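You operate a simulated robot arm through the tools that you are given. There is no shell and no other tool.

The job below is to be done with a simulated robot arm. You get a single attempt, and the scene is never put back.

JOB
Put things in order on the top of the teal-backed bench. At the end: the grey plain steel fitting from the top of the teal-backed bench stands where the cream filter element stood; the steel tube with a black grip stands on top of the small blue block; the cream filter element from the top of the teal-backed bench stands where the grey wide steel ring stood; the grey wide steel ring is on the square silver plate; whatever was shut is shut again. Leave all else as you found it, and nothing knocked over.

It is judged by the outcome, as a careful person would: the job done as asked, and still so three seconds after it is handed in. It fails if anything else is knocked over, pushed out of place, dropped, spilled or broken.

ROBOT AND FRAMES
A 6-joint arm with a two-finger parallel gripper, fixed in place. Base frame: the origin is at the foot of the arm, x ahead of it, y to its left, z up; the work surface is at about z = 0.8. Units: m, rad, N and s.
With the tool pointing down near the work surface it reaches from about 0.26 to 0.68 m from the base axis. Its first joint turns from -1.152 to 1.152 rad. Payload 2.9 kg.
Tool frame: the origin (TCP) lies between the finger pads and is the grasp point; the fingertips stand 0.03 m ahead of it; z points along the fingers, y is the line along which they close. The gripper opens to 0.11 m. The fingers are 0.02 m wide and 0.01 m thick; the gripper's body (0.048 by 0.112 m) begins 0.055 m behind the TCP.
Orientation is told as [roll, pitch, yaw] about the base's x, y, z axes, in that order, counted from this pose: with the fingers straight down and closing along the base's y, the tool's x points along the base's -x, its y along +y and its z along -z.

CONTROLS
- The arm moves only by the tool play_rows. Its argument "moves" is a list of rows, each an object of numbers (a shift or turn left out is 0, a gripper value left out holds the last): "dx", "dy", "dz": the shift along the tool's x, y, z in units of 500 mm (1.0 is 500 mm); "rx", "ry", "rz": the turn, a rotation vector about the tool's x, y, z in units of 180 degrees (1.0 is 180 degrees). In form: [{"dx": .., "dy": .., "dz": .., "rx": .., "ry": .., "rz": ..}, ...]. A call has 1 to 20 rows; each row is the pose to reach, as a shift and turn from the pose commanded when the call began, along the tool's axes at that moment. "fingers" is the gripper command, from -1 (fully open) to 1 (shut), values between in proportion, set as the call begins (left out, the last holds). A call with a number of a shift or a turn outside -1 to 1 is refused whole. Rows are played at 5 a second. More than 0.05 m and 0.15 rad between two rows, or a gripper value outside its range, and nothing of the call is played. Where a pose cannot be reached the arm comes as near as it can. A force on the tool above 40 N (or 10 N above the force at the start of the call, whichever is more), or a blocked arm, ends the call early, and 0.2 s more pass. Each finger travels about 0.108 m/s and halts on what it meets, pressing with about 39 N; the grip force reading is that of the motor and also rises with nothing between the fingers. The clock runs only during rows and for 0.2 s after the last one: add rows that repeat a pose to give the fingers time. It gives the time, the measured TCP pose, the force on the tool (base axes), the opening and the grip force at its end, in the units of the frame above (readings bear some noise), with the torque about the TCP (base axes, N m) and any sound that the robot's microphone picked up.
- Cameras (640 x 400 px; columns grow to the right, rows downward): "scene" is fixed at [0.0755, 0.4299, 1.3816]; the picture's right is [-0.79, -0.62, 0.00], its down [-0.36, 0.46, -0.81] and it looks along [0.50, -0.64, -0.59] (base axes); focal length 316 px, centre (320, 200). "wrist" rides on the gripper at [0.072, 0.017, -0.103] in the tool frame; the picture's right is [-0.23, 0.97, 0.00], its down [-0.76, -0.18, -0.62] and it looks along [-0.61, -0.14, 0.78] (tool axes); focal length 222 px, centre (320, 200). There is no depth. A picture from a camera that has moved, and an enlarged one, comes with that camera's place and axes in the base frame and with its lens.
- get_image(camera): a new picture of that camera. It takes no simulated time.
- inspect(camera, box): a new picture of the part [left, top, right, bottom] of that camera's present view, enlarged. It takes no simulated time.
- finish_job(): hands the job in; it is judged then, once.

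Nothing tells you positions but the pictures and the camera data. Unless the task says otherwise, let go and move clear before handing in.

The tools are called after "Call:" as a command line: name --argument value ..., lists and objects as JSON in quotes. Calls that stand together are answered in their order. play_rows: Moves the arm, as the interface text tells. Its arguments: {"type":"object","properties":{"moves":{"type":"array"},"fingers":{"type":"number"}},"required":["moves"]} The other tools are called the same way: get_image (camera) takes a picture; inspect (camera, box) takes an enlarged picture of a part of a camera's view; finish_job () hands the job in.

At the start:

```text
time_s: 0.0
position: [0.4751, 0.0666, 1.1188]
ee_rot: [0.0, 0.0, -0.001]
ft_force: [0.6, 0.1, 0.2]
moment: [0.0, -0.01, 0.04]
opening: 0.1101
grip_force: 0.1
```

scene: 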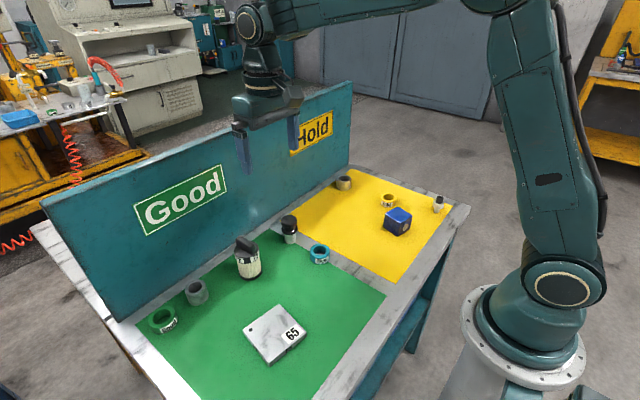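
wrist: 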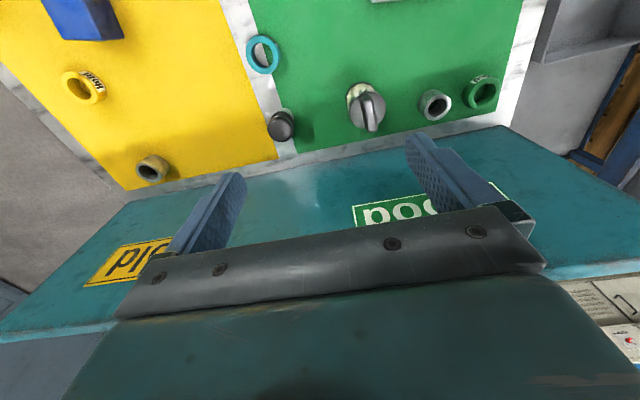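

I see a bench with a teal back, a green and a yellow mat, and several small parts on it. I'll enlarge the views to identify each part before I move.

Call:
inspect --camera "scene" --box '[130, 220, 330, 370]'

Call:
inspect --camera "scene" --box '[270, 160, 470, 290]'

Call:
inspect --camera "wrist" --box '[20, 0, 320, 200]'

Call:
inspect --camera "wrist" --box '[240, 0, 540, 200]'

```text
2.67 times, centred on (230, 295) of scene
camera zoom: at [0.0755, 0.4299, 1.3816], right [-0.79, -0.62, 0.0], down [-0.36, 0.46, -0.81], along [0.5, -0.64, -0.59], focal length 843 px, centre (560, -53)
```

zoom: 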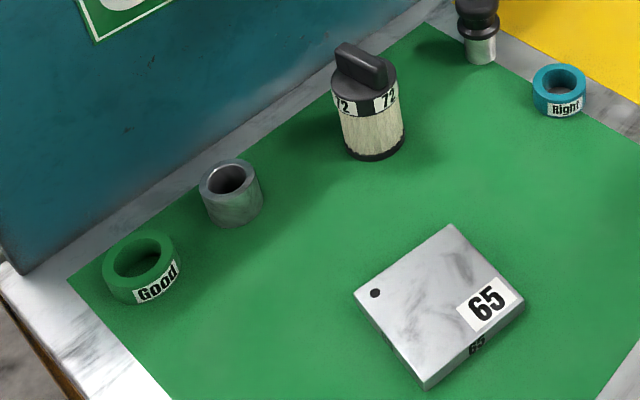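

```text
3.08 times, centred on (370, 225) of scene
camera zoom: at [0.0755, 0.4299, 1.3816], right [-0.79, -0.62, 0.0], down [-0.36, 0.46, -0.81], along [0.5, -0.64, -0.59], focal length 973 px, centre (166, 123)
```

zoom: 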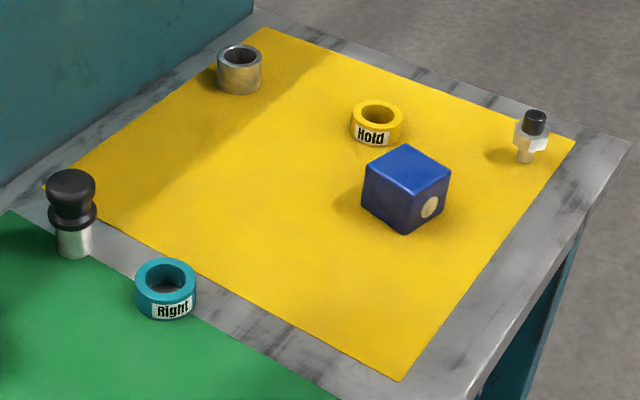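

```text
2.00 times, centred on (170, 100) of wrist
camera zoom: at [0.4027, 0.084, 1.2212], right [0.23, 0.97, 0.0], down [0.76, -0.18, 0.62], along [0.61, -0.14, -0.78], focal length 444 px, centre (620, 400)
```

zoom: 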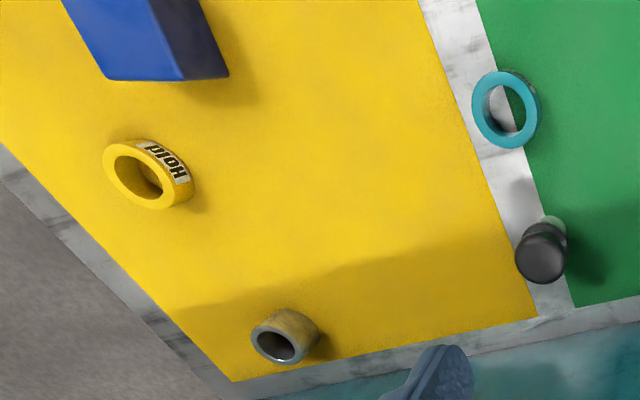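

```text
2.00 times, centred on (390, 100) of wrist
camera zoom: at [0.4027, 0.084, 1.2212], right [0.23, 0.97, 0.0], down [0.76, -0.18, 0.62], along [0.61, -0.14, -0.78], focal length 444 px, centre (180, 400)
```

zoom: 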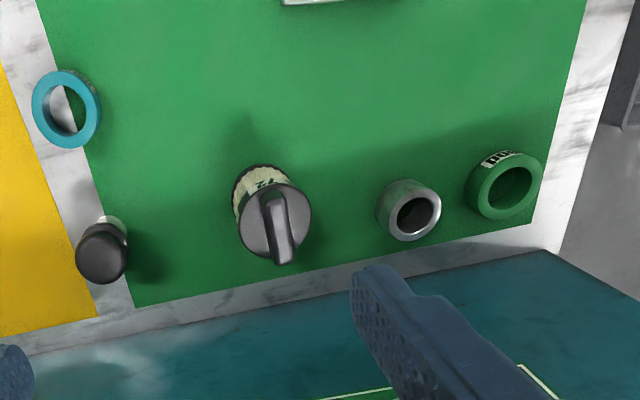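

The bench holds several grey cylindrical parts, so I need to tell the "plain fitting" from the "wide ring". I'll enlarge the candidates more, and the surroundings too.

Call:
inspect --camera "scene" --box '[320, 165, 370, 200]'

Call:
inspect --camera "scene" --box '[140, 270, 220, 340]'

Call:
inspect --camera "scene" --box '[410, 185, 470, 225]'

Call:
inspect --camera "scene" --box '[0, 0, 240, 150]'

Call:
inspect --camera "scene" --box '[560, 0, 640, 150]'

Call:
inspect --camera "scene" --box '[220, 200, 340, 290]'

Call:
inspect --camera "scene" --box '[370, 185, 430, 245]'

Call:
inspect --camera "scene" --box '[230, 290, 320, 370]'

```text
11.43 times, centred on (345, 182) of scene
camera zoom: at [0.0755, 0.4299, 1.3816], right [-0.79, -0.62, 0.0], down [-0.36, 0.46, -0.81], along [0.5, -0.64, -0.59], focal length 3615 px, centre (34, 400)
```

zoom: 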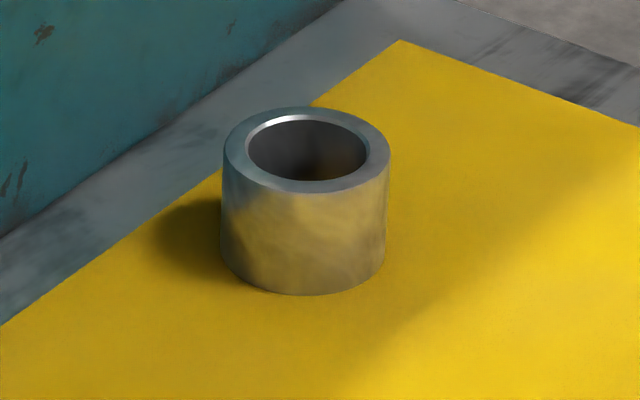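

```text
5.71 times, centred on (180, 305) of scene
camera zoom: at [0.0755, 0.4299, 1.3816], right [-0.79, -0.62, 0.0], down [-0.36, 0.46, -0.81], along [0.5, -0.64, -0.59], focal length 1807 px, centre (1120, -400)
```

zoom: 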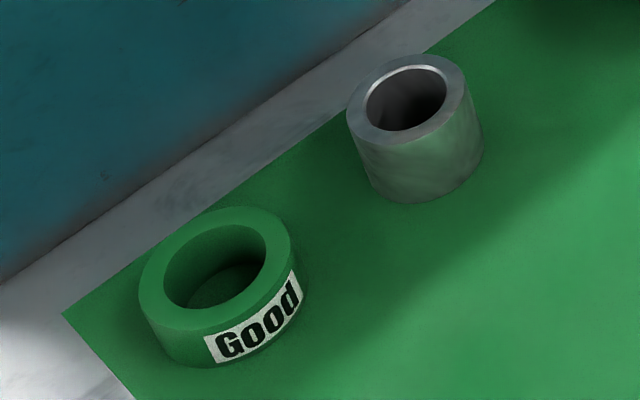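

```text
10.00 times, centred on (440, 205) of scene
camera zoom: at [0.0755, 0.4299, 1.3816], right [-0.79, -0.62, 0.0], down [-0.36, 0.46, -0.81], along [0.5, -0.64, -0.59], focal length 3163 px, centre (-880, 150)
```

zoom: 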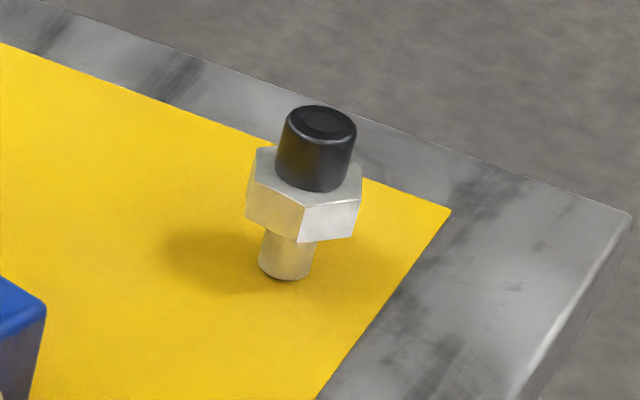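

```text
2.67 times, centred on (120, 75) of scene
camera zoom: at [0.0755, 0.4299, 1.3816], right [-0.79, -0.62, 0.0], down [-0.36, 0.46, -0.81], along [0.5, -0.64, -0.59], focal length 843 px, centre (853, 533)
```

zoom: 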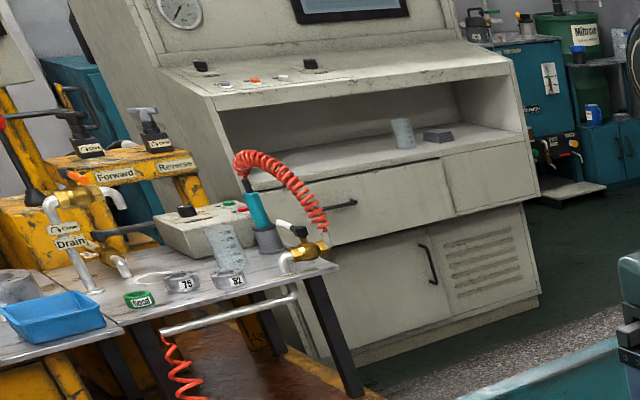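

```text
2.67 times, centred on (600, 75) of scene
camera zoom: at [0.0755, 0.4299, 1.3816], right [-0.79, -0.62, 0.0], down [-0.36, 0.46, -0.81], along [0.5, -0.64, -0.59], focal length 843 px, centre (-427, 533)
```

zoom: 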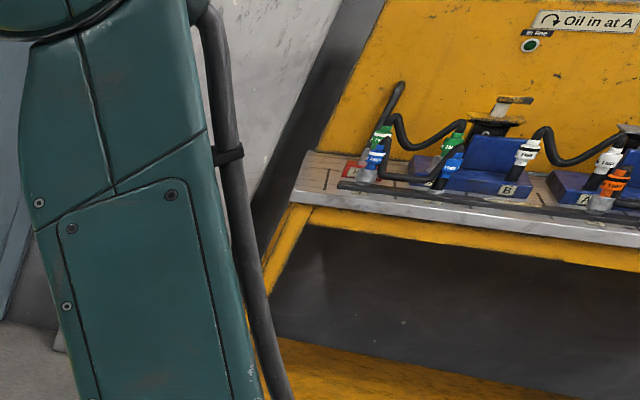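

```text
4.44 times, centred on (280, 245) of scene
camera zoom: at [0.0755, 0.4299, 1.3816], right [-0.79, -0.62, 0.0], down [-0.36, 0.46, -0.81], along [0.5, -0.64, -0.59], focal length 1406 px, centre (498, 0)
```

zoom: 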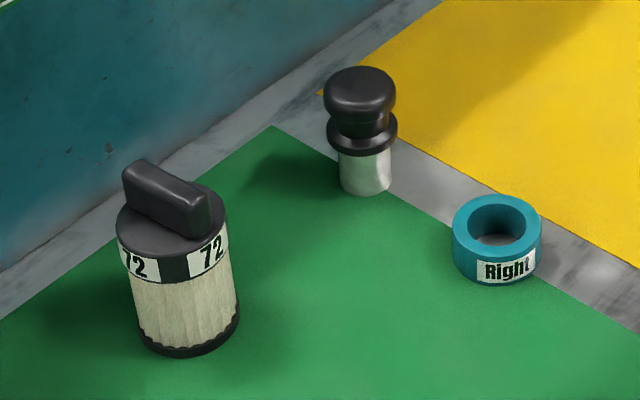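

```text
6.67 times, centred on (400, 215) of scene
camera zoom: at [0.0755, 0.4299, 1.3816], right [-0.79, -0.62, 0.0], down [-0.36, 0.46, -0.81], along [0.5, -0.64, -0.59], focal length 2108 px, centre (-213, 100)
```

zoom: 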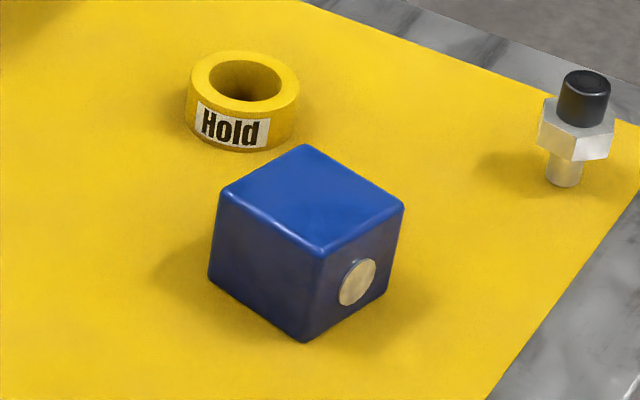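

```text
5.00 times, centred on (275, 330) of scene
camera zoom: at [0.0755, 0.4299, 1.3816], right [-0.79, -0.62, 0.0], down [-0.36, 0.46, -0.81], along [0.5, -0.64, -0.59], focal length 1581 px, centre (545, -450)
```

zoom: 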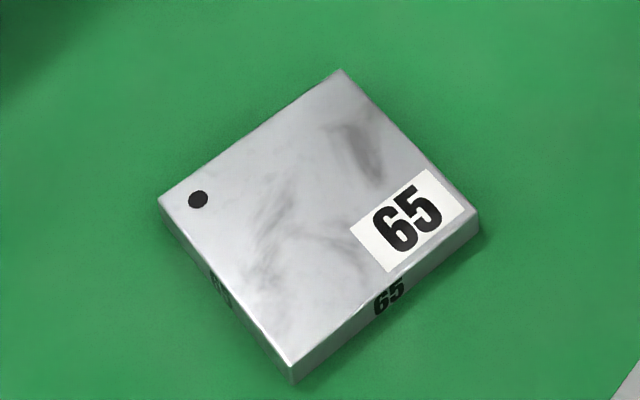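

The two grey cylinders look very similar, one on the green mat and one on the yellow mat, and there is also a hex fitting. I'll enlarge both from the wrist camera to compare size and shape.

Call:
inspect --camera "wrist" --box '[410, 70, 510, 135]'

Call:
inspect --camera "wrist" --box '[110, 140, 190, 192]'

Call:
inspect --camera "scene" --box '[175, 270, 215, 310]'

Call:
inspect --camera "scene" --box '[60, 70, 130, 115]'

Call:
inspect --camera "scene" --box '[130, 30, 200, 75]'

Call:
inspect --camera "scene" --box '[170, 0, 240, 80]'

Call:
inspect --camera "scene" --box '[0, 60, 70, 130]'

Call:
inspect --camera "scene" --box '[590, 20, 640, 90]'

```text
6.15 times, centred on (460, 102) of wrist
camera zoom: at [0.4027, 0.084, 1.2212], right [0.23, 0.97, 0.0], down [0.76, -0.18, 0.62], along [0.61, -0.14, -0.78], focal length 1367 px, centre (-542, 800)
```

zoom: 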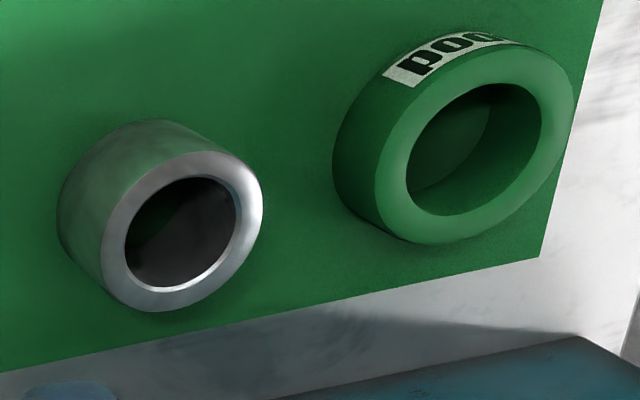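

```text
7.69 times, centred on (150, 166) of wrist
camera zoom: at [0.4027, 0.084, 1.2212], right [0.23, 0.97, 0.0], down [0.76, -0.18, 0.62], along [0.61, -0.14, -0.78], focal length 1709 px, centre (1628, 462)
```

zoom: 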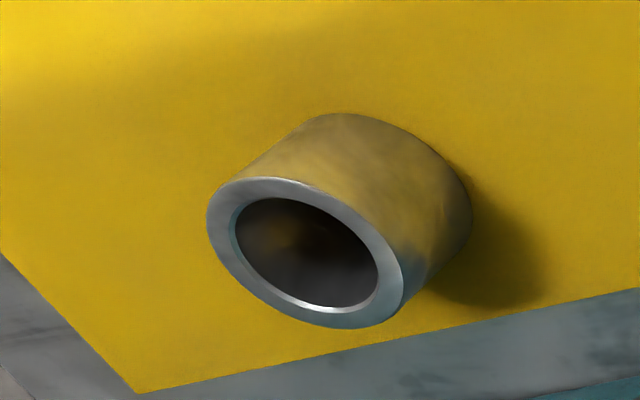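

```text
10.00 times, centred on (195, 290) of scene
camera zoom: at [0.0755, 0.4299, 1.3816], right [-0.79, -0.62, 0.0], down [-0.36, 0.46, -0.81], along [0.5, -0.64, -0.59], focal length 3163 px, centre (1570, -700)
```

zoom: 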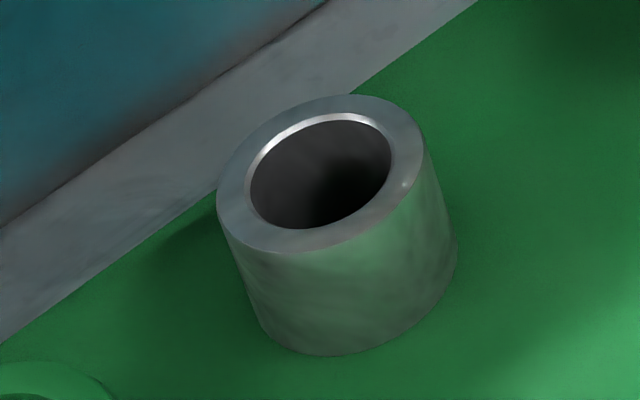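

```text
8.89 times, centred on (95, 92) of scene
camera zoom: at [0.0755, 0.4299, 1.3816], right [-0.79, -0.62, 0.0], down [-0.36, 0.46, -0.81], along [0.5, -0.64, -0.59], focal length 2811 px, centre (2320, 1156)
```

zoom: 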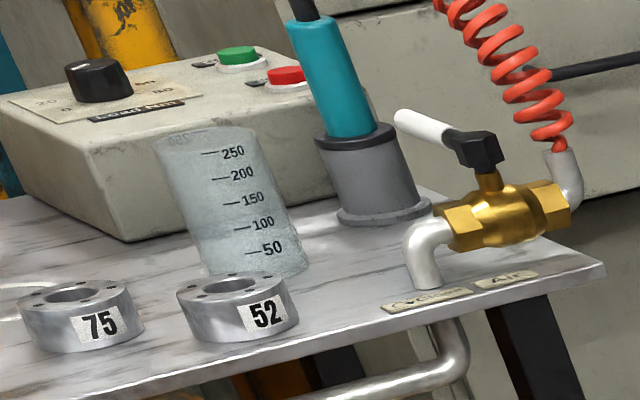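

```text
8.89 times, centred on (165, 52) of scene
camera zoom: at [0.0755, 0.4299, 1.3816], right [-0.79, -0.62, 0.0], down [-0.36, 0.46, -0.81], along [0.5, -0.64, -0.59], focal length 2811 px, centre (1698, 1511)
```

zoom: 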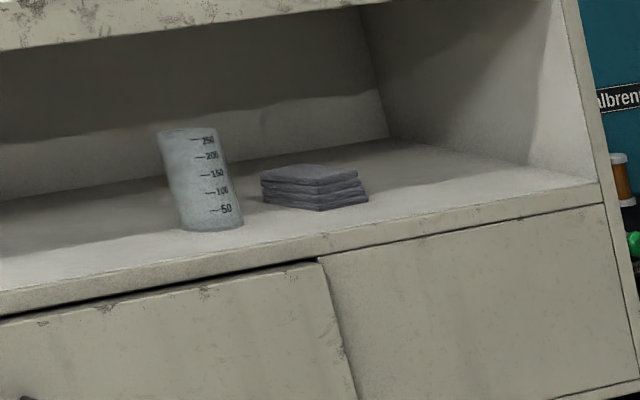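

```text
5.00 times, centred on (205, 40) of scene
camera zoom: at [0.0755, 0.4299, 1.3816], right [-0.79, -0.62, 0.0], down [-0.36, 0.46, -0.81], along [0.5, -0.64, -0.59], focal length 1581 px, centre (895, 1000)
```

zoom: 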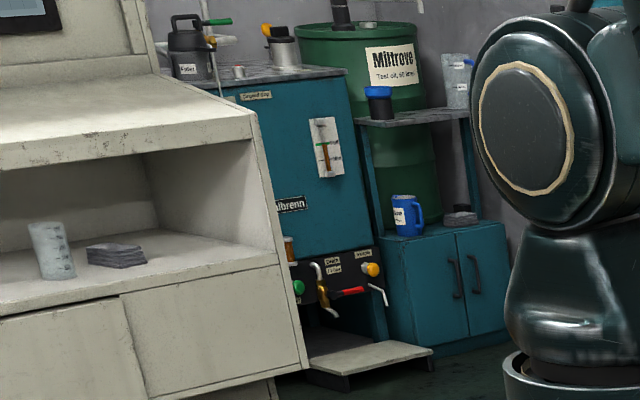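

```text
5.71 times, centred on (35, 95) of scene
camera zoom: at [0.0755, 0.4299, 1.3816], right [-0.79, -0.62, 0.0], down [-0.36, 0.46, -0.81], along [0.5, -0.64, -0.59], focal length 1807 px, centre (1949, 800)
```

zoom: 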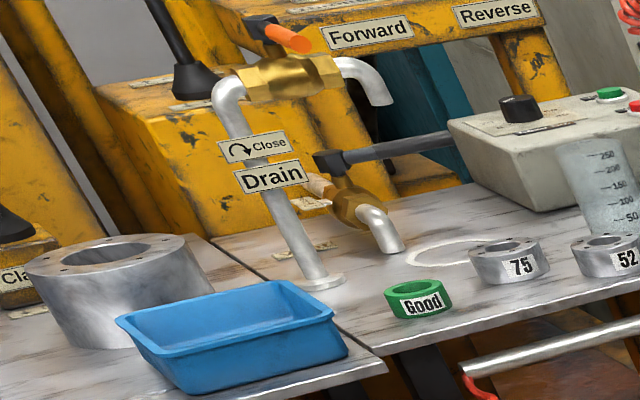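

```text
5.71 times, centred on (615, 55) of scene
camera zoom: at [0.0755, 0.4299, 1.3816], right [-0.79, -0.62, 0.0], down [-0.36, 0.46, -0.81], along [0.5, -0.64, -0.59], focal length 1807 px, centre (-1366, 1029)
```

zoom: 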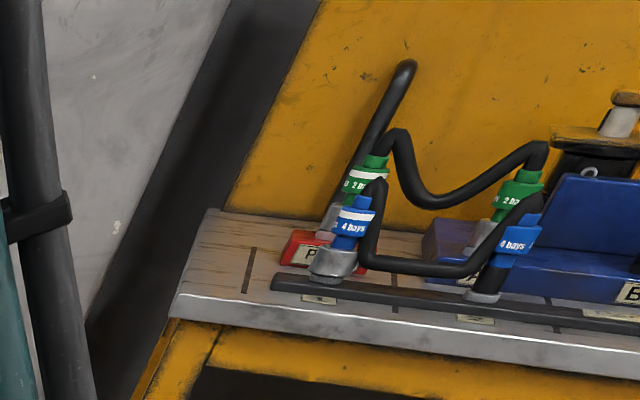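

Grey ring A is on the green mat near (0.55, 0.25) and B on the yellow mat near (0.55, -0.30); both are about 47 mm across. I'll move the wrist camera above A and then B to measure them accurately.

Call:
play_rows --moves '[{"dx": -0.008, "dy": 0.061, "dz": 0.04}, {"dx": -0.016, "dy": 0.122, "dz": 0.08}, {"dx": -0.024, "dy": 0.183, "dz": 0.12}, {"dx": -0.033, "dy": 0.244, "dz": 0.16}, {"dx": -0.041, "dy": 0.305, "dz": 0.2}, {"dx": -0.05, "dy": 0.367, "dz": 0.238}, {"dx": -0.05, "dy": 0.367, "dz": 0.238}]'

Call:
get_image --camera "wrist"

Call:
get_image --camera "scene"

```text
time_s: 1.6
position: [0.4996, 0.2512, 0.9995]
ee_rot: [-0.001, -0.001, 0.001]
ft_force: [0.4, 1.1, -0.7]
moment: [-0.01, -0.03, 0.01]
opening: 0.1102
grip_force: 0.0
```

```text
taken
camera wrist: at [0.4281, 0.2679, 1.1022], right [0.23, 0.97, 0.0], down [0.76, -0.18, 0.62], along [0.61, -0.14, -0.78], focal length 222 px, centre (320, 200)
```

wrist: 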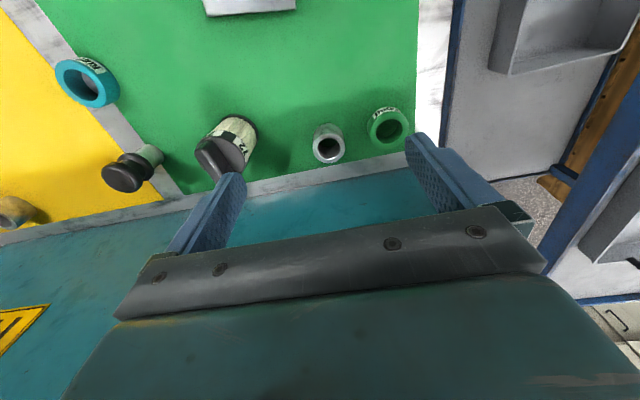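

```text
taken
```

scene: 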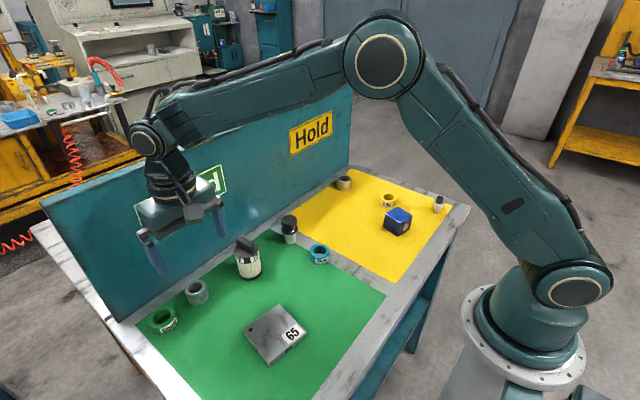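

I'm now above the green mat with A, the "Good" ring, the filter, the tube and the teal ring in view. I'll zoom on A for measuring.

Call:
inspect --camera "wrist" --box '[300, 110, 364, 170]'

Call:
inspect --camera "wrist" --box '[180, 95, 280, 190]'

Call:
inspect --camera "wrist" --box '[355, 90, 425, 160]'

```text
6.67 times, centred on (332, 140) of wrist
camera zoom: at [0.4281, 0.2679, 1.1022], right [0.23, 0.97, 0.0], down [0.76, -0.18, 0.62], along [0.61, -0.14, -0.78], focal length 1481 px, centre (240, 600)
```

zoom: 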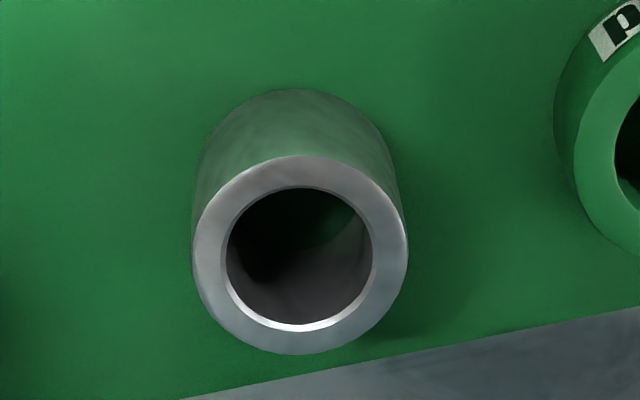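

```text
4.21 times, centred on (230, 142) of wrist
camera zoom: at [0.4281, 0.2679, 1.1022], right [0.23, 0.97, 0.0], down [0.76, -0.18, 0.62], along [0.61, -0.14, -0.78], focal length 935 px, centre (699, 442)
```

zoom: 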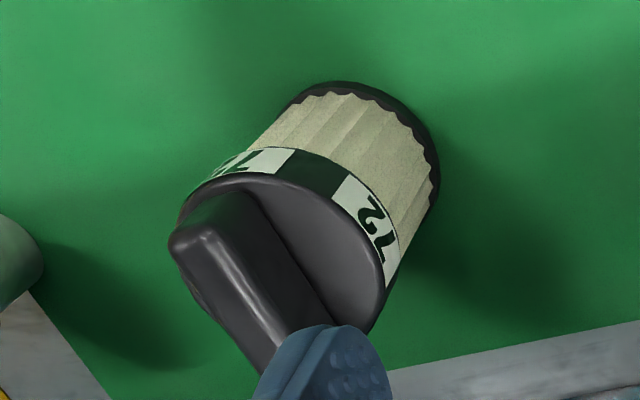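

```text
5.71 times, centred on (390, 125) of wrist
camera zoom: at [0.4281, 0.2679, 1.1022], right [0.23, 0.97, 0.0], down [0.76, -0.18, 0.62], along [0.61, -0.14, -0.78], focal length 1269 px, centre (-80, 629)
```

zoom: 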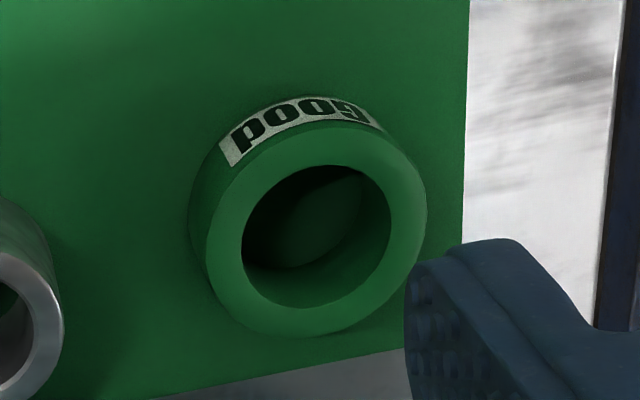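

A measures about 42 mm OD, 29 mm bore and 35 mm tall, centred near (0.554, 0.250). Next I look at B and the yellow mat.

Call:
play_rows --moves '[{"dy": -0.08}, {"dy": -0.16}, {"dy": -0.24}, {"dy": -0.32}, {"dy": -0.4}, {"dy": -0.48}, {"dy": -0.56}, {"dy": -0.64}, {"dy": -0.72}, {"dy": -0.8}, {"dy": -0.88}, {"dy": -0.96}, {"dy": -0.98}, {"dy": -0.98}]'

Call:
get_image --camera "wrist"

Call:
get_image --camera "scene"

```text
time_s: 4.6
position: [0.4996, -0.2372, 0.9989]
ee_rot: [0.001, 0.001, 0.0]
ft_force: [0.3, 0.4, -0.6]
moment: [0.03, -0.05, -0.01]
opening: 0.1101
grip_force: 0.1
```

```text
taken
camera wrist: at [0.4274, -0.2218, 1.1016], right [0.23, 0.97, 0.0], down [0.76, -0.18, 0.62], along [0.61, -0.14, -0.78], focal length 222 px, centre (320, 200)
```

wrist: 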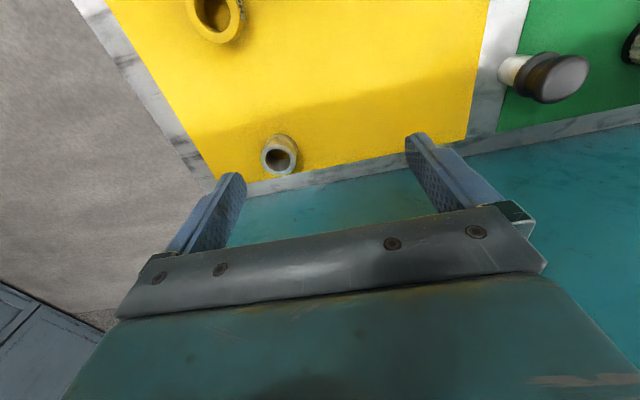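

```text
taken
```

scene: 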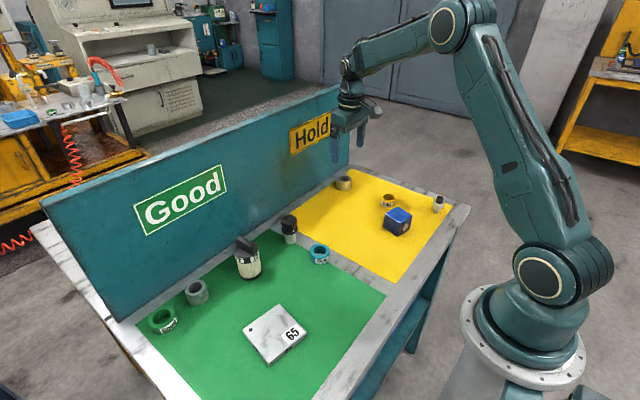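

Call:
inspect --camera "wrist" --box '[247, 125, 311, 185]'

Call:
inspect --camera "scene" --box '[425, 185, 455, 220]'

```text
6.67 times, centred on (279, 155) of wrist
camera zoom: at [0.4274, -0.2218, 1.1016], right [0.23, 0.97, 0.0], down [0.76, -0.18, 0.62], along [0.61, -0.14, -0.78], focal length 1481 px, centre (593, 500)
```

zoom: 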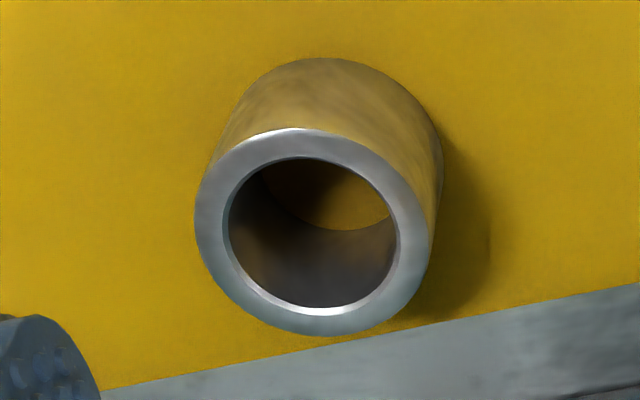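

```text
11.43 times, centred on (440, 202) of scene
camera zoom: at [0.0755, 0.4299, 1.3816], right [-0.79, -0.62, 0.0], down [-0.36, 0.46, -0.81], along [0.5, -0.64, -0.59], focal length 3615 px, centre (-1051, 171)
```

zoom: 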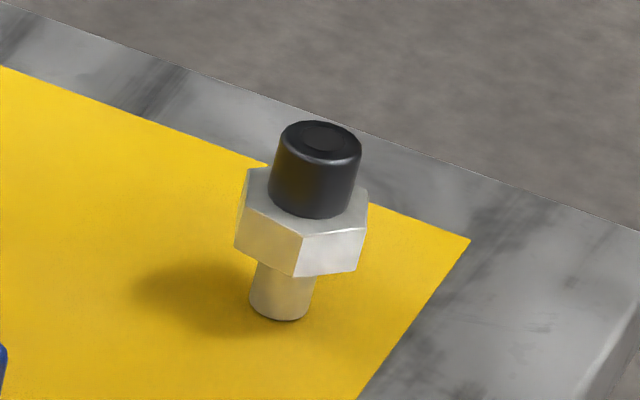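

B measures about 47–48 mm OD, 33 mm bore and 35 mm tall, at about (0.554, -0.309). It is the larger of the two look-alikes, so B is the "wide steel ring" and A the narrow one to leave alone. The hex part is the "fitting". Next I look over the yellow mat's near side for the block and the fitting.

Call:
play_rows --moves '[{"dx": 0.08, "dy": -0.005, "dz": -0.02}, {"dx": 0.16, "dy": -0.01, "dz": -0.04}, {"dx": 0.24, "dy": -0.015, "dz": -0.06}, {"dx": 0.32, "dy": -0.02, "dz": -0.08}, {"dx": 0.4, "dy": -0.0256, "dz": -0.102}, {"dx": 0.4, "dy": -0.0256, "dz": -0.102}]'

Call:
get_image --camera "wrist"

Call:
get_image --camera "scene"

```text
time_s: 6.0
position: [0.2993, -0.2522, 1.0501]
ee_rot: [0.0, 0.0, 0.001]
ft_force: [-0.7, 0.1, 0.9]
moment: [-0.01, -0.03, 0.0]
opening: 0.1102
grip_force: 0.0
```

```text
taken
camera wrist: at [0.2269, -0.2356, 1.1525], right [0.23, 0.97, 0.0], down [0.76, -0.18, 0.62], along [0.61, -0.14, -0.78], focal length 222 px, centre (320, 200)
```

wrist: 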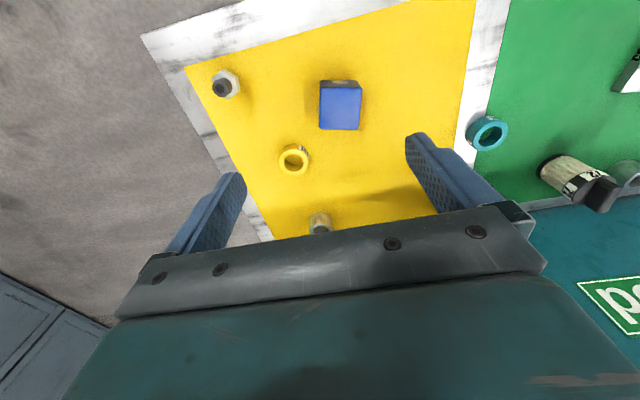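

```text
taken
```

scene: 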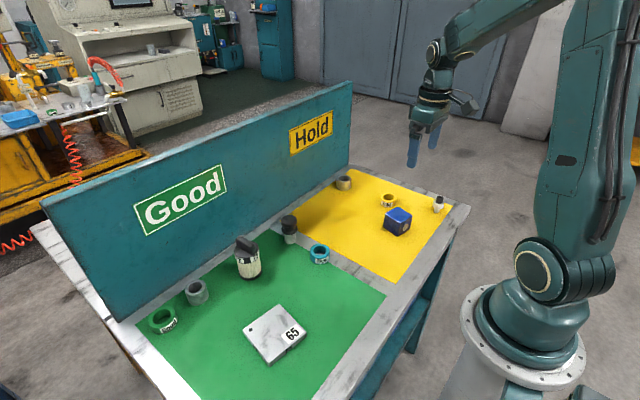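

Call:
inspect --camera "wrist" --box '[305, 65, 377, 140]'

Call:
inspect --camera "wrist" --box '[200, 55, 256, 110]'

Call:
inspect --camera "wrist" --box '[440, 90, 640, 220]'

```text
5.33 times, centred on (341, 102) of wrist
camera zoom: at [0.2269, -0.2356, 1.1525], right [0.23, 0.97, 0.0], down [0.76, -0.18, 0.62], along [0.61, -0.14, -0.78], focal length 1185 px, centre (208, 720)
```

zoom: 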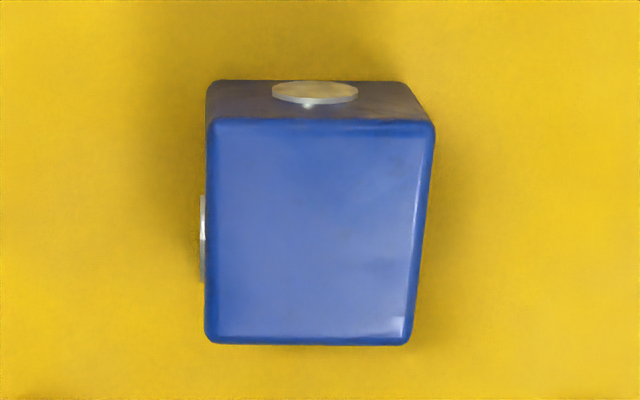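

```text
7.27 times, centred on (228, 82) of wrist
camera zoom: at [0.2269, -0.2356, 1.1525], right [0.23, 0.97, 0.0], down [0.76, -0.18, 0.62], along [0.61, -0.14, -0.78], focal length 1615 px, centre (989, 1054)
```

zoom: 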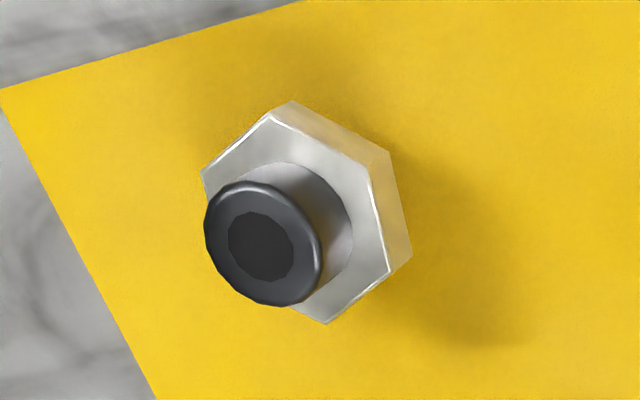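

```text
3.08 times, centred on (540, 155) of wrist
camera zoom: at [0.2269, -0.2356, 1.1525], right [0.23, 0.97, 0.0], down [0.76, -0.18, 0.62], along [0.61, -0.14, -0.78], focal length 684 px, centre (-357, 338)
```

zoom: 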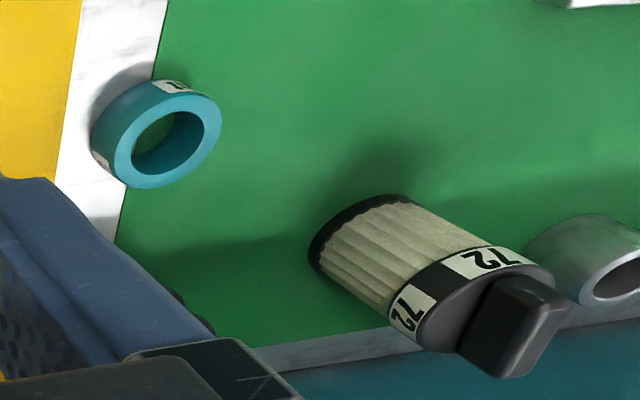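

The block is at about (0.320, -0.230), turned about 14°, and the hex fitting at about (0.260, -0.372). Next I view the green mat from the near side for the plate, tube and filter.

Call:
play_rows --moves '[{"dy": 0.08}, {"dy": 0.16}, {"dy": 0.24}, {"dy": 0.32}, {"dy": 0.4}, {"dy": 0.48}, {"dy": 0.56}, {"dy": 0.64}, {"dy": 0.72}, {"dy": 0.8}, {"dy": 0.8}]'

Call:
get_image --camera "wrist"

Call:
get_image --camera "scene"

```text
time_s: 8.4
position: [0.2992, 0.1465, 1.0503]
ee_rot: [0.001, 0.002, 0.0]
ft_force: [0.5, -0.6, -0.1]
moment: [0.0, -0.01, -0.01]
opening: 0.1102
grip_force: 0.1
```

```text
taken
camera wrist: at [0.2279, 0.1646, 1.1535], right [0.23, 0.97, 0.0], down [0.76, -0.18, 0.62], along [0.61, -0.14, -0.78], focal length 222 px, centre (320, 200)
```

wrist: 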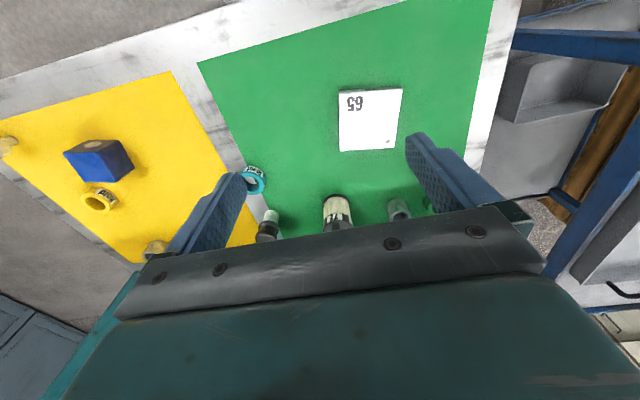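

```text
taken
```

scene: 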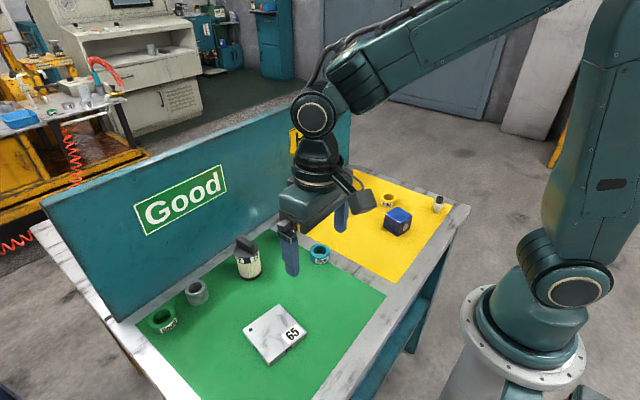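

Call:
inspect --camera "wrist" --box '[325, 75, 417, 160]'

Call:
inspect --camera "wrist" --box '[235, 155, 365, 245]'

Call:
inspect --camera "wrist" --box '[55, 120, 145, 200]'

```text
4.71 times, centred on (371, 118) of wrist
camera zoom: at [0.2279, 0.1646, 1.1535], right [0.23, 0.97, 0.0], down [0.76, -0.18, 0.62], along [0.61, -0.14, -0.78], focal length 1045 px, centre (80, 588)
```

zoom: 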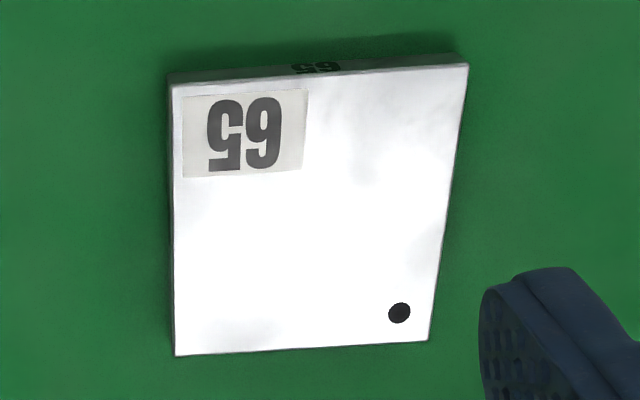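

```text
4.44 times, centred on (300, 200) of wrist
camera zoom: at [0.2279, 0.1646, 1.1535], right [0.23, 0.97, 0.0], down [0.76, -0.18, 0.62], along [0.61, -0.14, -0.78], focal length 987 px, centre (409, 200)
```

zoom: 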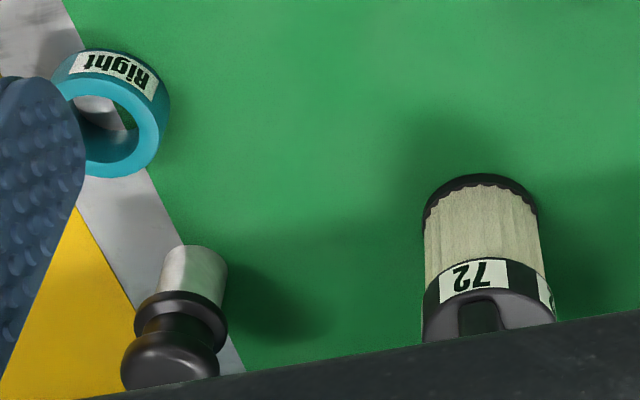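

```text
5.00 times, centred on (100, 160) of wrist
camera zoom: at [0.2279, 0.1646, 1.1535], right [0.23, 0.97, 0.0], down [0.76, -0.18, 0.62], along [0.61, -0.14, -0.78], focal length 1111 px, centre (1420, 400)
```

zoom: 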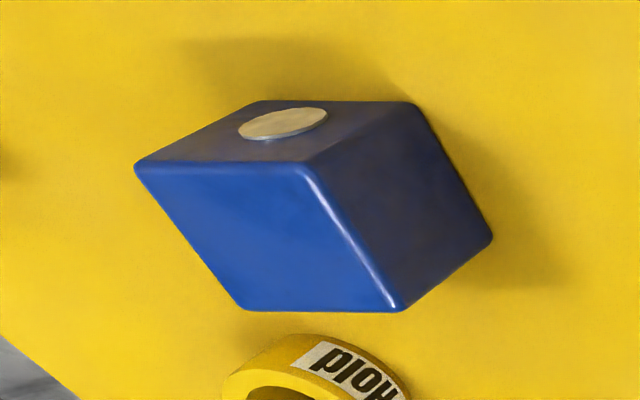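

The plate is centred at about (0.360, 0.210) with its top near z 0.816, turned about -9°. Next I go above ring B at (0.5535, -0.3095) to start with it.

Call:
play_rows --moves '[{"dx": -0.0339, "dy": -0.0744, "dz": 0.006}, {"dx": -0.0678, "dy": -0.1488, "dz": 0.012}, {"dx": -0.1017, "dy": -0.2232, "dz": 0.018}, {"dx": -0.1356, "dy": -0.2976, "dz": 0.024}, {"dx": -0.1695, "dy": -0.372, "dz": 0.03}, {"dx": -0.2034, "dy": -0.4464, "dz": 0.04}, {"dx": -0.2373, "dy": -0.5208, "dz": 0.05}, {"dx": -0.2712, "dy": -0.5952, "dz": 0.06}, {"dx": -0.3051, "dy": -0.6696, "dz": 0.07}, {"dx": -0.339, "dy": -0.744, "dz": 0.08}, {"dx": -0.3729, "dy": -0.8184, "dz": 0.09}, {"dx": -0.4068, "dy": -0.87, "dz": 0.1}, {"dx": -0.45, "dy": -0.9, "dz": 0.11}, {"dx": -0.5086, "dy": -0.912, "dz": 0.14}, {"dx": -0.5086, "dy": -0.912, "dz": 0.18}, {"dx": -0.5086, "dy": -0.912, "dz": 0.18}]'

Call:
get_image --camera "wrist"

Call:
get_image --camera "scene"

```text
time_s: 11.8
position: [0.5538, -0.3096, 0.9613]
ee_rot: [-0.001, 0.0, 0.0]
ft_force: [-0.3, -0.2, 0.5]
moment: [-0.02, -0.04, 0.0]
opening: 0.11
grip_force: 0.1
```

```text
taken
camera wrist: at [0.4817, -0.2915, 1.064], right [0.23, 0.97, 0.0], down [0.76, -0.18, 0.62], along [0.61, -0.14, -0.78], focal length 222 px, centre (320, 200)
```

wrist: 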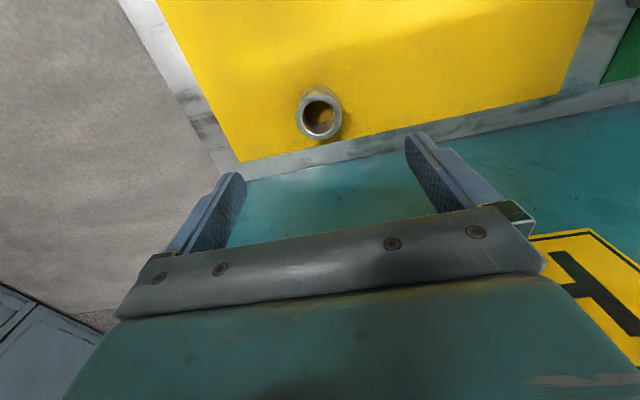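

```text
taken
```

scene: 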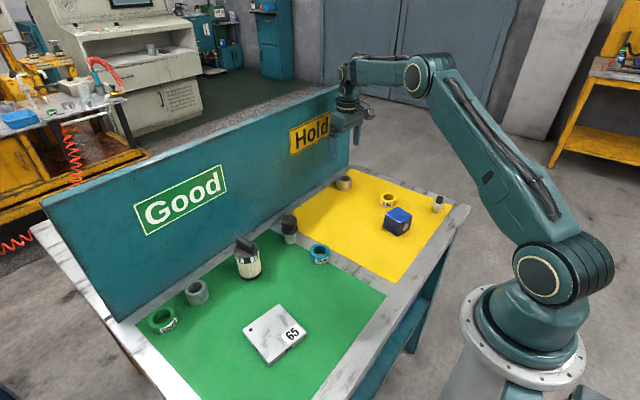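

The ring is centred under the gripper and the board has clearance. I'll lower straight down to TCP z ≈ 0.838 with the fingers open.

Call:
play_rows --moves '[{"dz": 0.05}, {"dz": 0.1}, {"dz": 0.15}, {"dz": 0.19}, {"dz": 0.22}, {"dz": 0.24}, {"dz": 0.246}, {"dz": 0.246}]' --fingers -1

Call:
get_image --camera "scene"

Call:
get_image --camera "wrist"

```text
time_s: 13.6
position: [0.5537, -0.3077, 0.838]
ee_rot: [0.0, 0.0, -0.001]
ft_force: [0.3, 0.0, -0.5]
moment: [0.0, -0.01, 0.02]
opening: 0.1098
grip_force: 0.0
```

```text
taken
```

scene: 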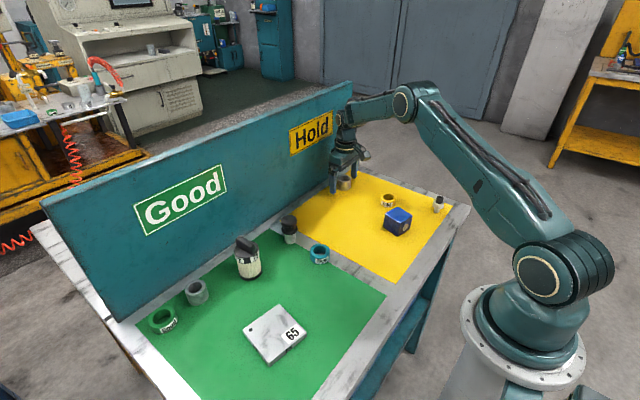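

```text
taken
camera wrist: at [0.482, -0.2915, 0.9403], right [0.23, 0.97, 0.0], down [0.76, -0.18, 0.62], along [0.61, -0.14, -0.78], focal length 222 px, centre (320, 200)
```

wrist: 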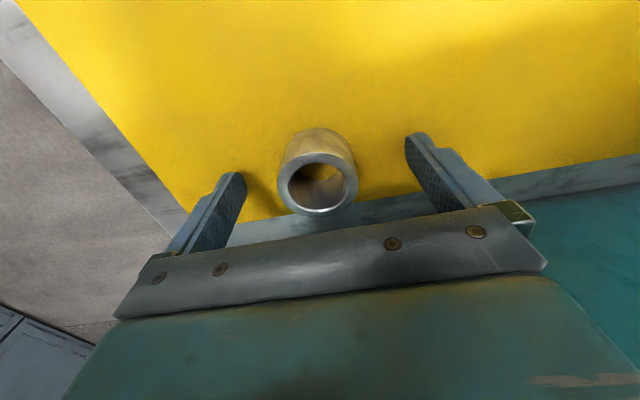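

The gripper is around the ring and aligned. I'll close the fingers.

Call:
play_rows --moves '[{"dz": 0}, {"dz": 0}, {"dz": 0}, {"dz": 0}, {"dz": 0}]' --fingers 1

Call:
get_image --camera "wrist"

```text
time_s: 14.8
position: [0.5532, -0.3093, 0.8371]
ee_rot: [0.001, 0.0, 0.0]
ft_force: [0.3, -0.9, -0.1]
moment: [-0.05, -0.08, -0.04]
opening: 0.0472
grip_force: 38.9
```

```text
taken
camera wrist: at [0.482, -0.2916, 0.9404], right [0.23, 0.97, 0.0], down [0.76, -0.18, 0.62], along [0.61, -0.14, -0.78], focal length 222 px, centre (320, 200)
```

wrist: 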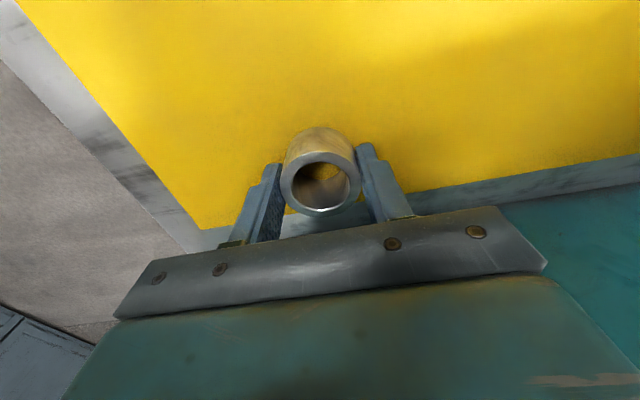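

The grip closed at 47.2 mm, which confirms the wide ring. I'll lift it and carry it toward the plate.

Call:
play_rows --moves '[{"dz": -0.02}, {"dz": -0.06}, {"dz": -0.12}, {"dz": -0.18}, {"dz": -0.25}, {"dz": -0.25, "dx": 0.0277, "dy": 0.0742}, {"dz": -0.25, "dx": 0.0554, "dy": 0.1484}, {"dz": -0.25, "dx": 0.0831, "dy": 0.2226}, {"dz": -0.25, "dx": 0.1108, "dy": 0.2968}, {"dz": -0.25, "dx": 0.1385, "dy": 0.371}, {"dz": -0.25, "dx": 0.1662, "dy": 0.4452}, {"dz": -0.25, "dx": 0.1939, "dy": 0.5194}, {"dz": -0.25, "dx": 0.2216, "dy": 0.5936}, {"dz": -0.25, "dx": 0.2493, "dy": 0.6678}, {"dz": -0.25, "dx": 0.277, "dy": 0.742}, {"dz": -0.25, "dx": 0.3047, "dy": 0.8162}, {"dz": -0.25, "dx": 0.3324, "dy": 0.8904}, {"dz": -0.25, "dx": 0.36, "dy": 0.9646}, {"dz": -0.25, "dx": 0.36, "dy": 0.9646}]'

Call:
get_image --camera "wrist"

Call:
get_image --camera "scene"

```text
time_s: 18.8
position: [0.3748, 0.175, 0.9625]
ee_rot: [0.0, 0.0, -0.001]
ft_force: [1.1, -0.1, -2.2]
moment: [-0.02, 0.01, 0.02]
opening: 0.0477
grip_force: 38.8
```

```text
taken
camera wrist: at [0.3025, 0.1911, 1.066], right [0.23, 0.97, 0.0], down [0.76, -0.18, 0.62], along [0.61, -0.14, -0.78], focal length 222 px, centre (320, 200)
```

wrist: 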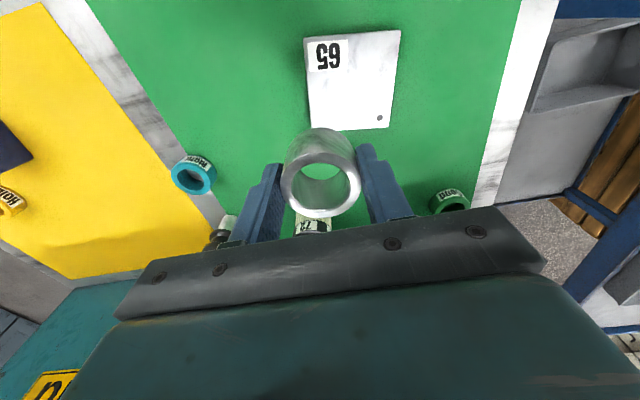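

```text
taken
```

scene: 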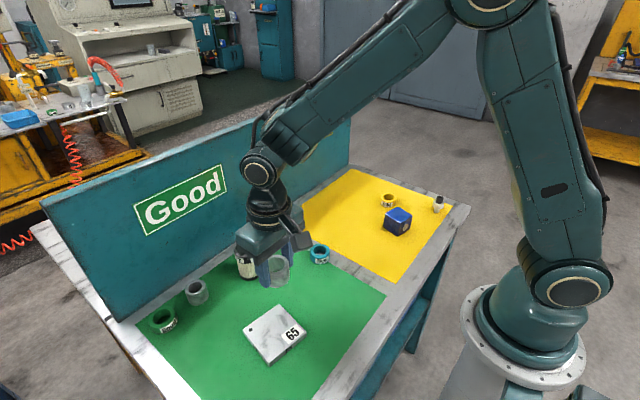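

The ring is held and I'm near the plate. I'll re-measure the plate centre from this closer view.

Call:
inspect --camera "wrist" --box '[290, 15, 418, 145]'

```text
3.08 times, centred on (354, 80) of wrist
camera zoom: at [0.3025, 0.1911, 1.066], right [0.23, 0.97, 0.0], down [0.76, -0.18, 0.62], along [0.61, -0.14, -0.78], focal length 684 px, centre (215, 569)
```

zoom: 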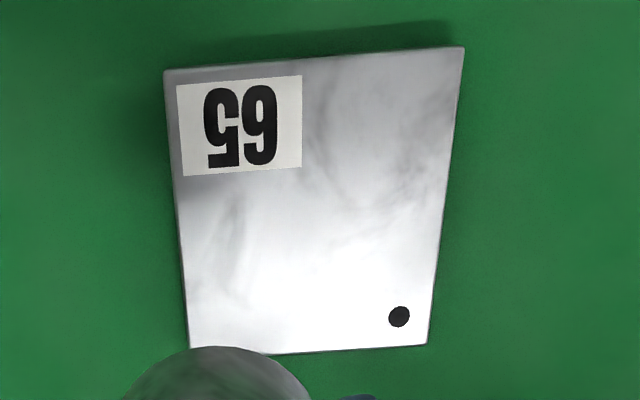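

The plate centre is confirmed at about (0.359, 0.210). I'll shift above it and lower until just above the surface.

Call:
play_rows --moves '[{"dx": 0.0146, "dy": 0.0363}, {"dx": 0.0292, "dy": 0.0726}, {"dx": 0.0292, "dy": 0.0726, "dz": 0.06}, {"dx": 0.0292, "dy": 0.0726, "dz": 0.12}, {"dx": 0.0292, "dy": 0.0726, "dz": 0.17}, {"dx": 0.0292, "dy": 0.0726, "dz": 0.2}, {"dx": 0.0292, "dy": 0.0726, "dz": 0.208}, {"dx": 0.0292, "dy": 0.0726, "dz": 0.208}]'

Call:
get_image --camera "wrist"

Call:
inspect --camera "scene" --box '[210, 250, 340, 380]'

```text
time_s: 20.6
position: [0.3601, 0.2098, 0.8583]
ee_rot: [0.0, -0.002, 0.001]
ft_force: [0.0, 0.4, -2.1]
moment: [0.02, -0.04, 0.0]
opening: 0.0476
grip_force: 39.3
```

```text
taken
camera wrist: at [0.2875, 0.2271, 0.961], right [0.23, 0.97, 0.0], down [0.76, -0.18, 0.62], along [0.61, -0.14, -0.78], focal length 222 px, centre (320, 200)
```

wrist: 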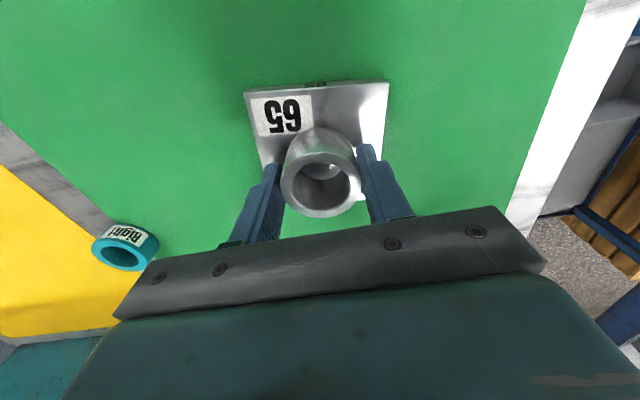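

```text
3.08 times, centred on (275, 315) of scene
camera zoom: at [0.0755, 0.4299, 1.3816], right [-0.79, -0.62, 0.0], down [-0.36, 0.46, -0.81], along [0.5, -0.64, -0.59], focal length 973 px, centre (458, -154)
```

zoom: 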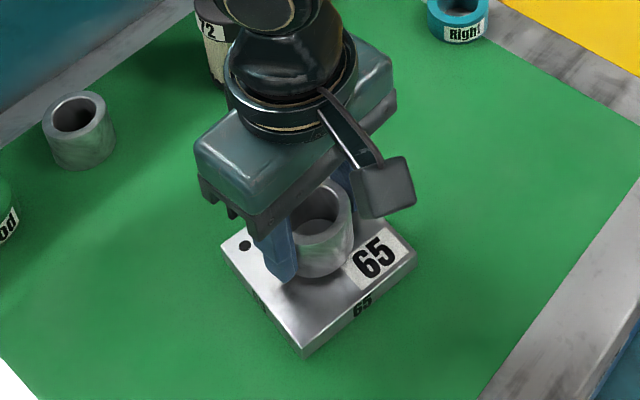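

The ring is well placed over the plate. I'll lower in small steps while watching the force.

Call:
play_rows --moves '[{"dz": 0.002}, {"dz": 0.004}, {"dz": 0.006}, {"dz": 0.006}]'

```text
time_s: 21.6
position: [0.3591, 0.2108, 0.8558]
ee_rot: [0.0, -0.001, 0.0]
ft_force: [-0.4, 0.4, -1.7]
moment: [0.03, -0.01, 0.02]
opening: 0.0477
grip_force: 38.9
```

Call:
play_rows --moves '[{"dz": 0.0015}, {"dz": 0.003}, {"dz": 0.003}]'

```text
time_s: 22.4
position: [0.3591, 0.2099, 0.8543]
ee_rot: [-0.002, -0.001, 0.002]
ft_force: [0.2, 0.6, -1.6]
moment: [0.0, 0.02, 0.01]
opening: 0.0475
grip_force: 39.1
```

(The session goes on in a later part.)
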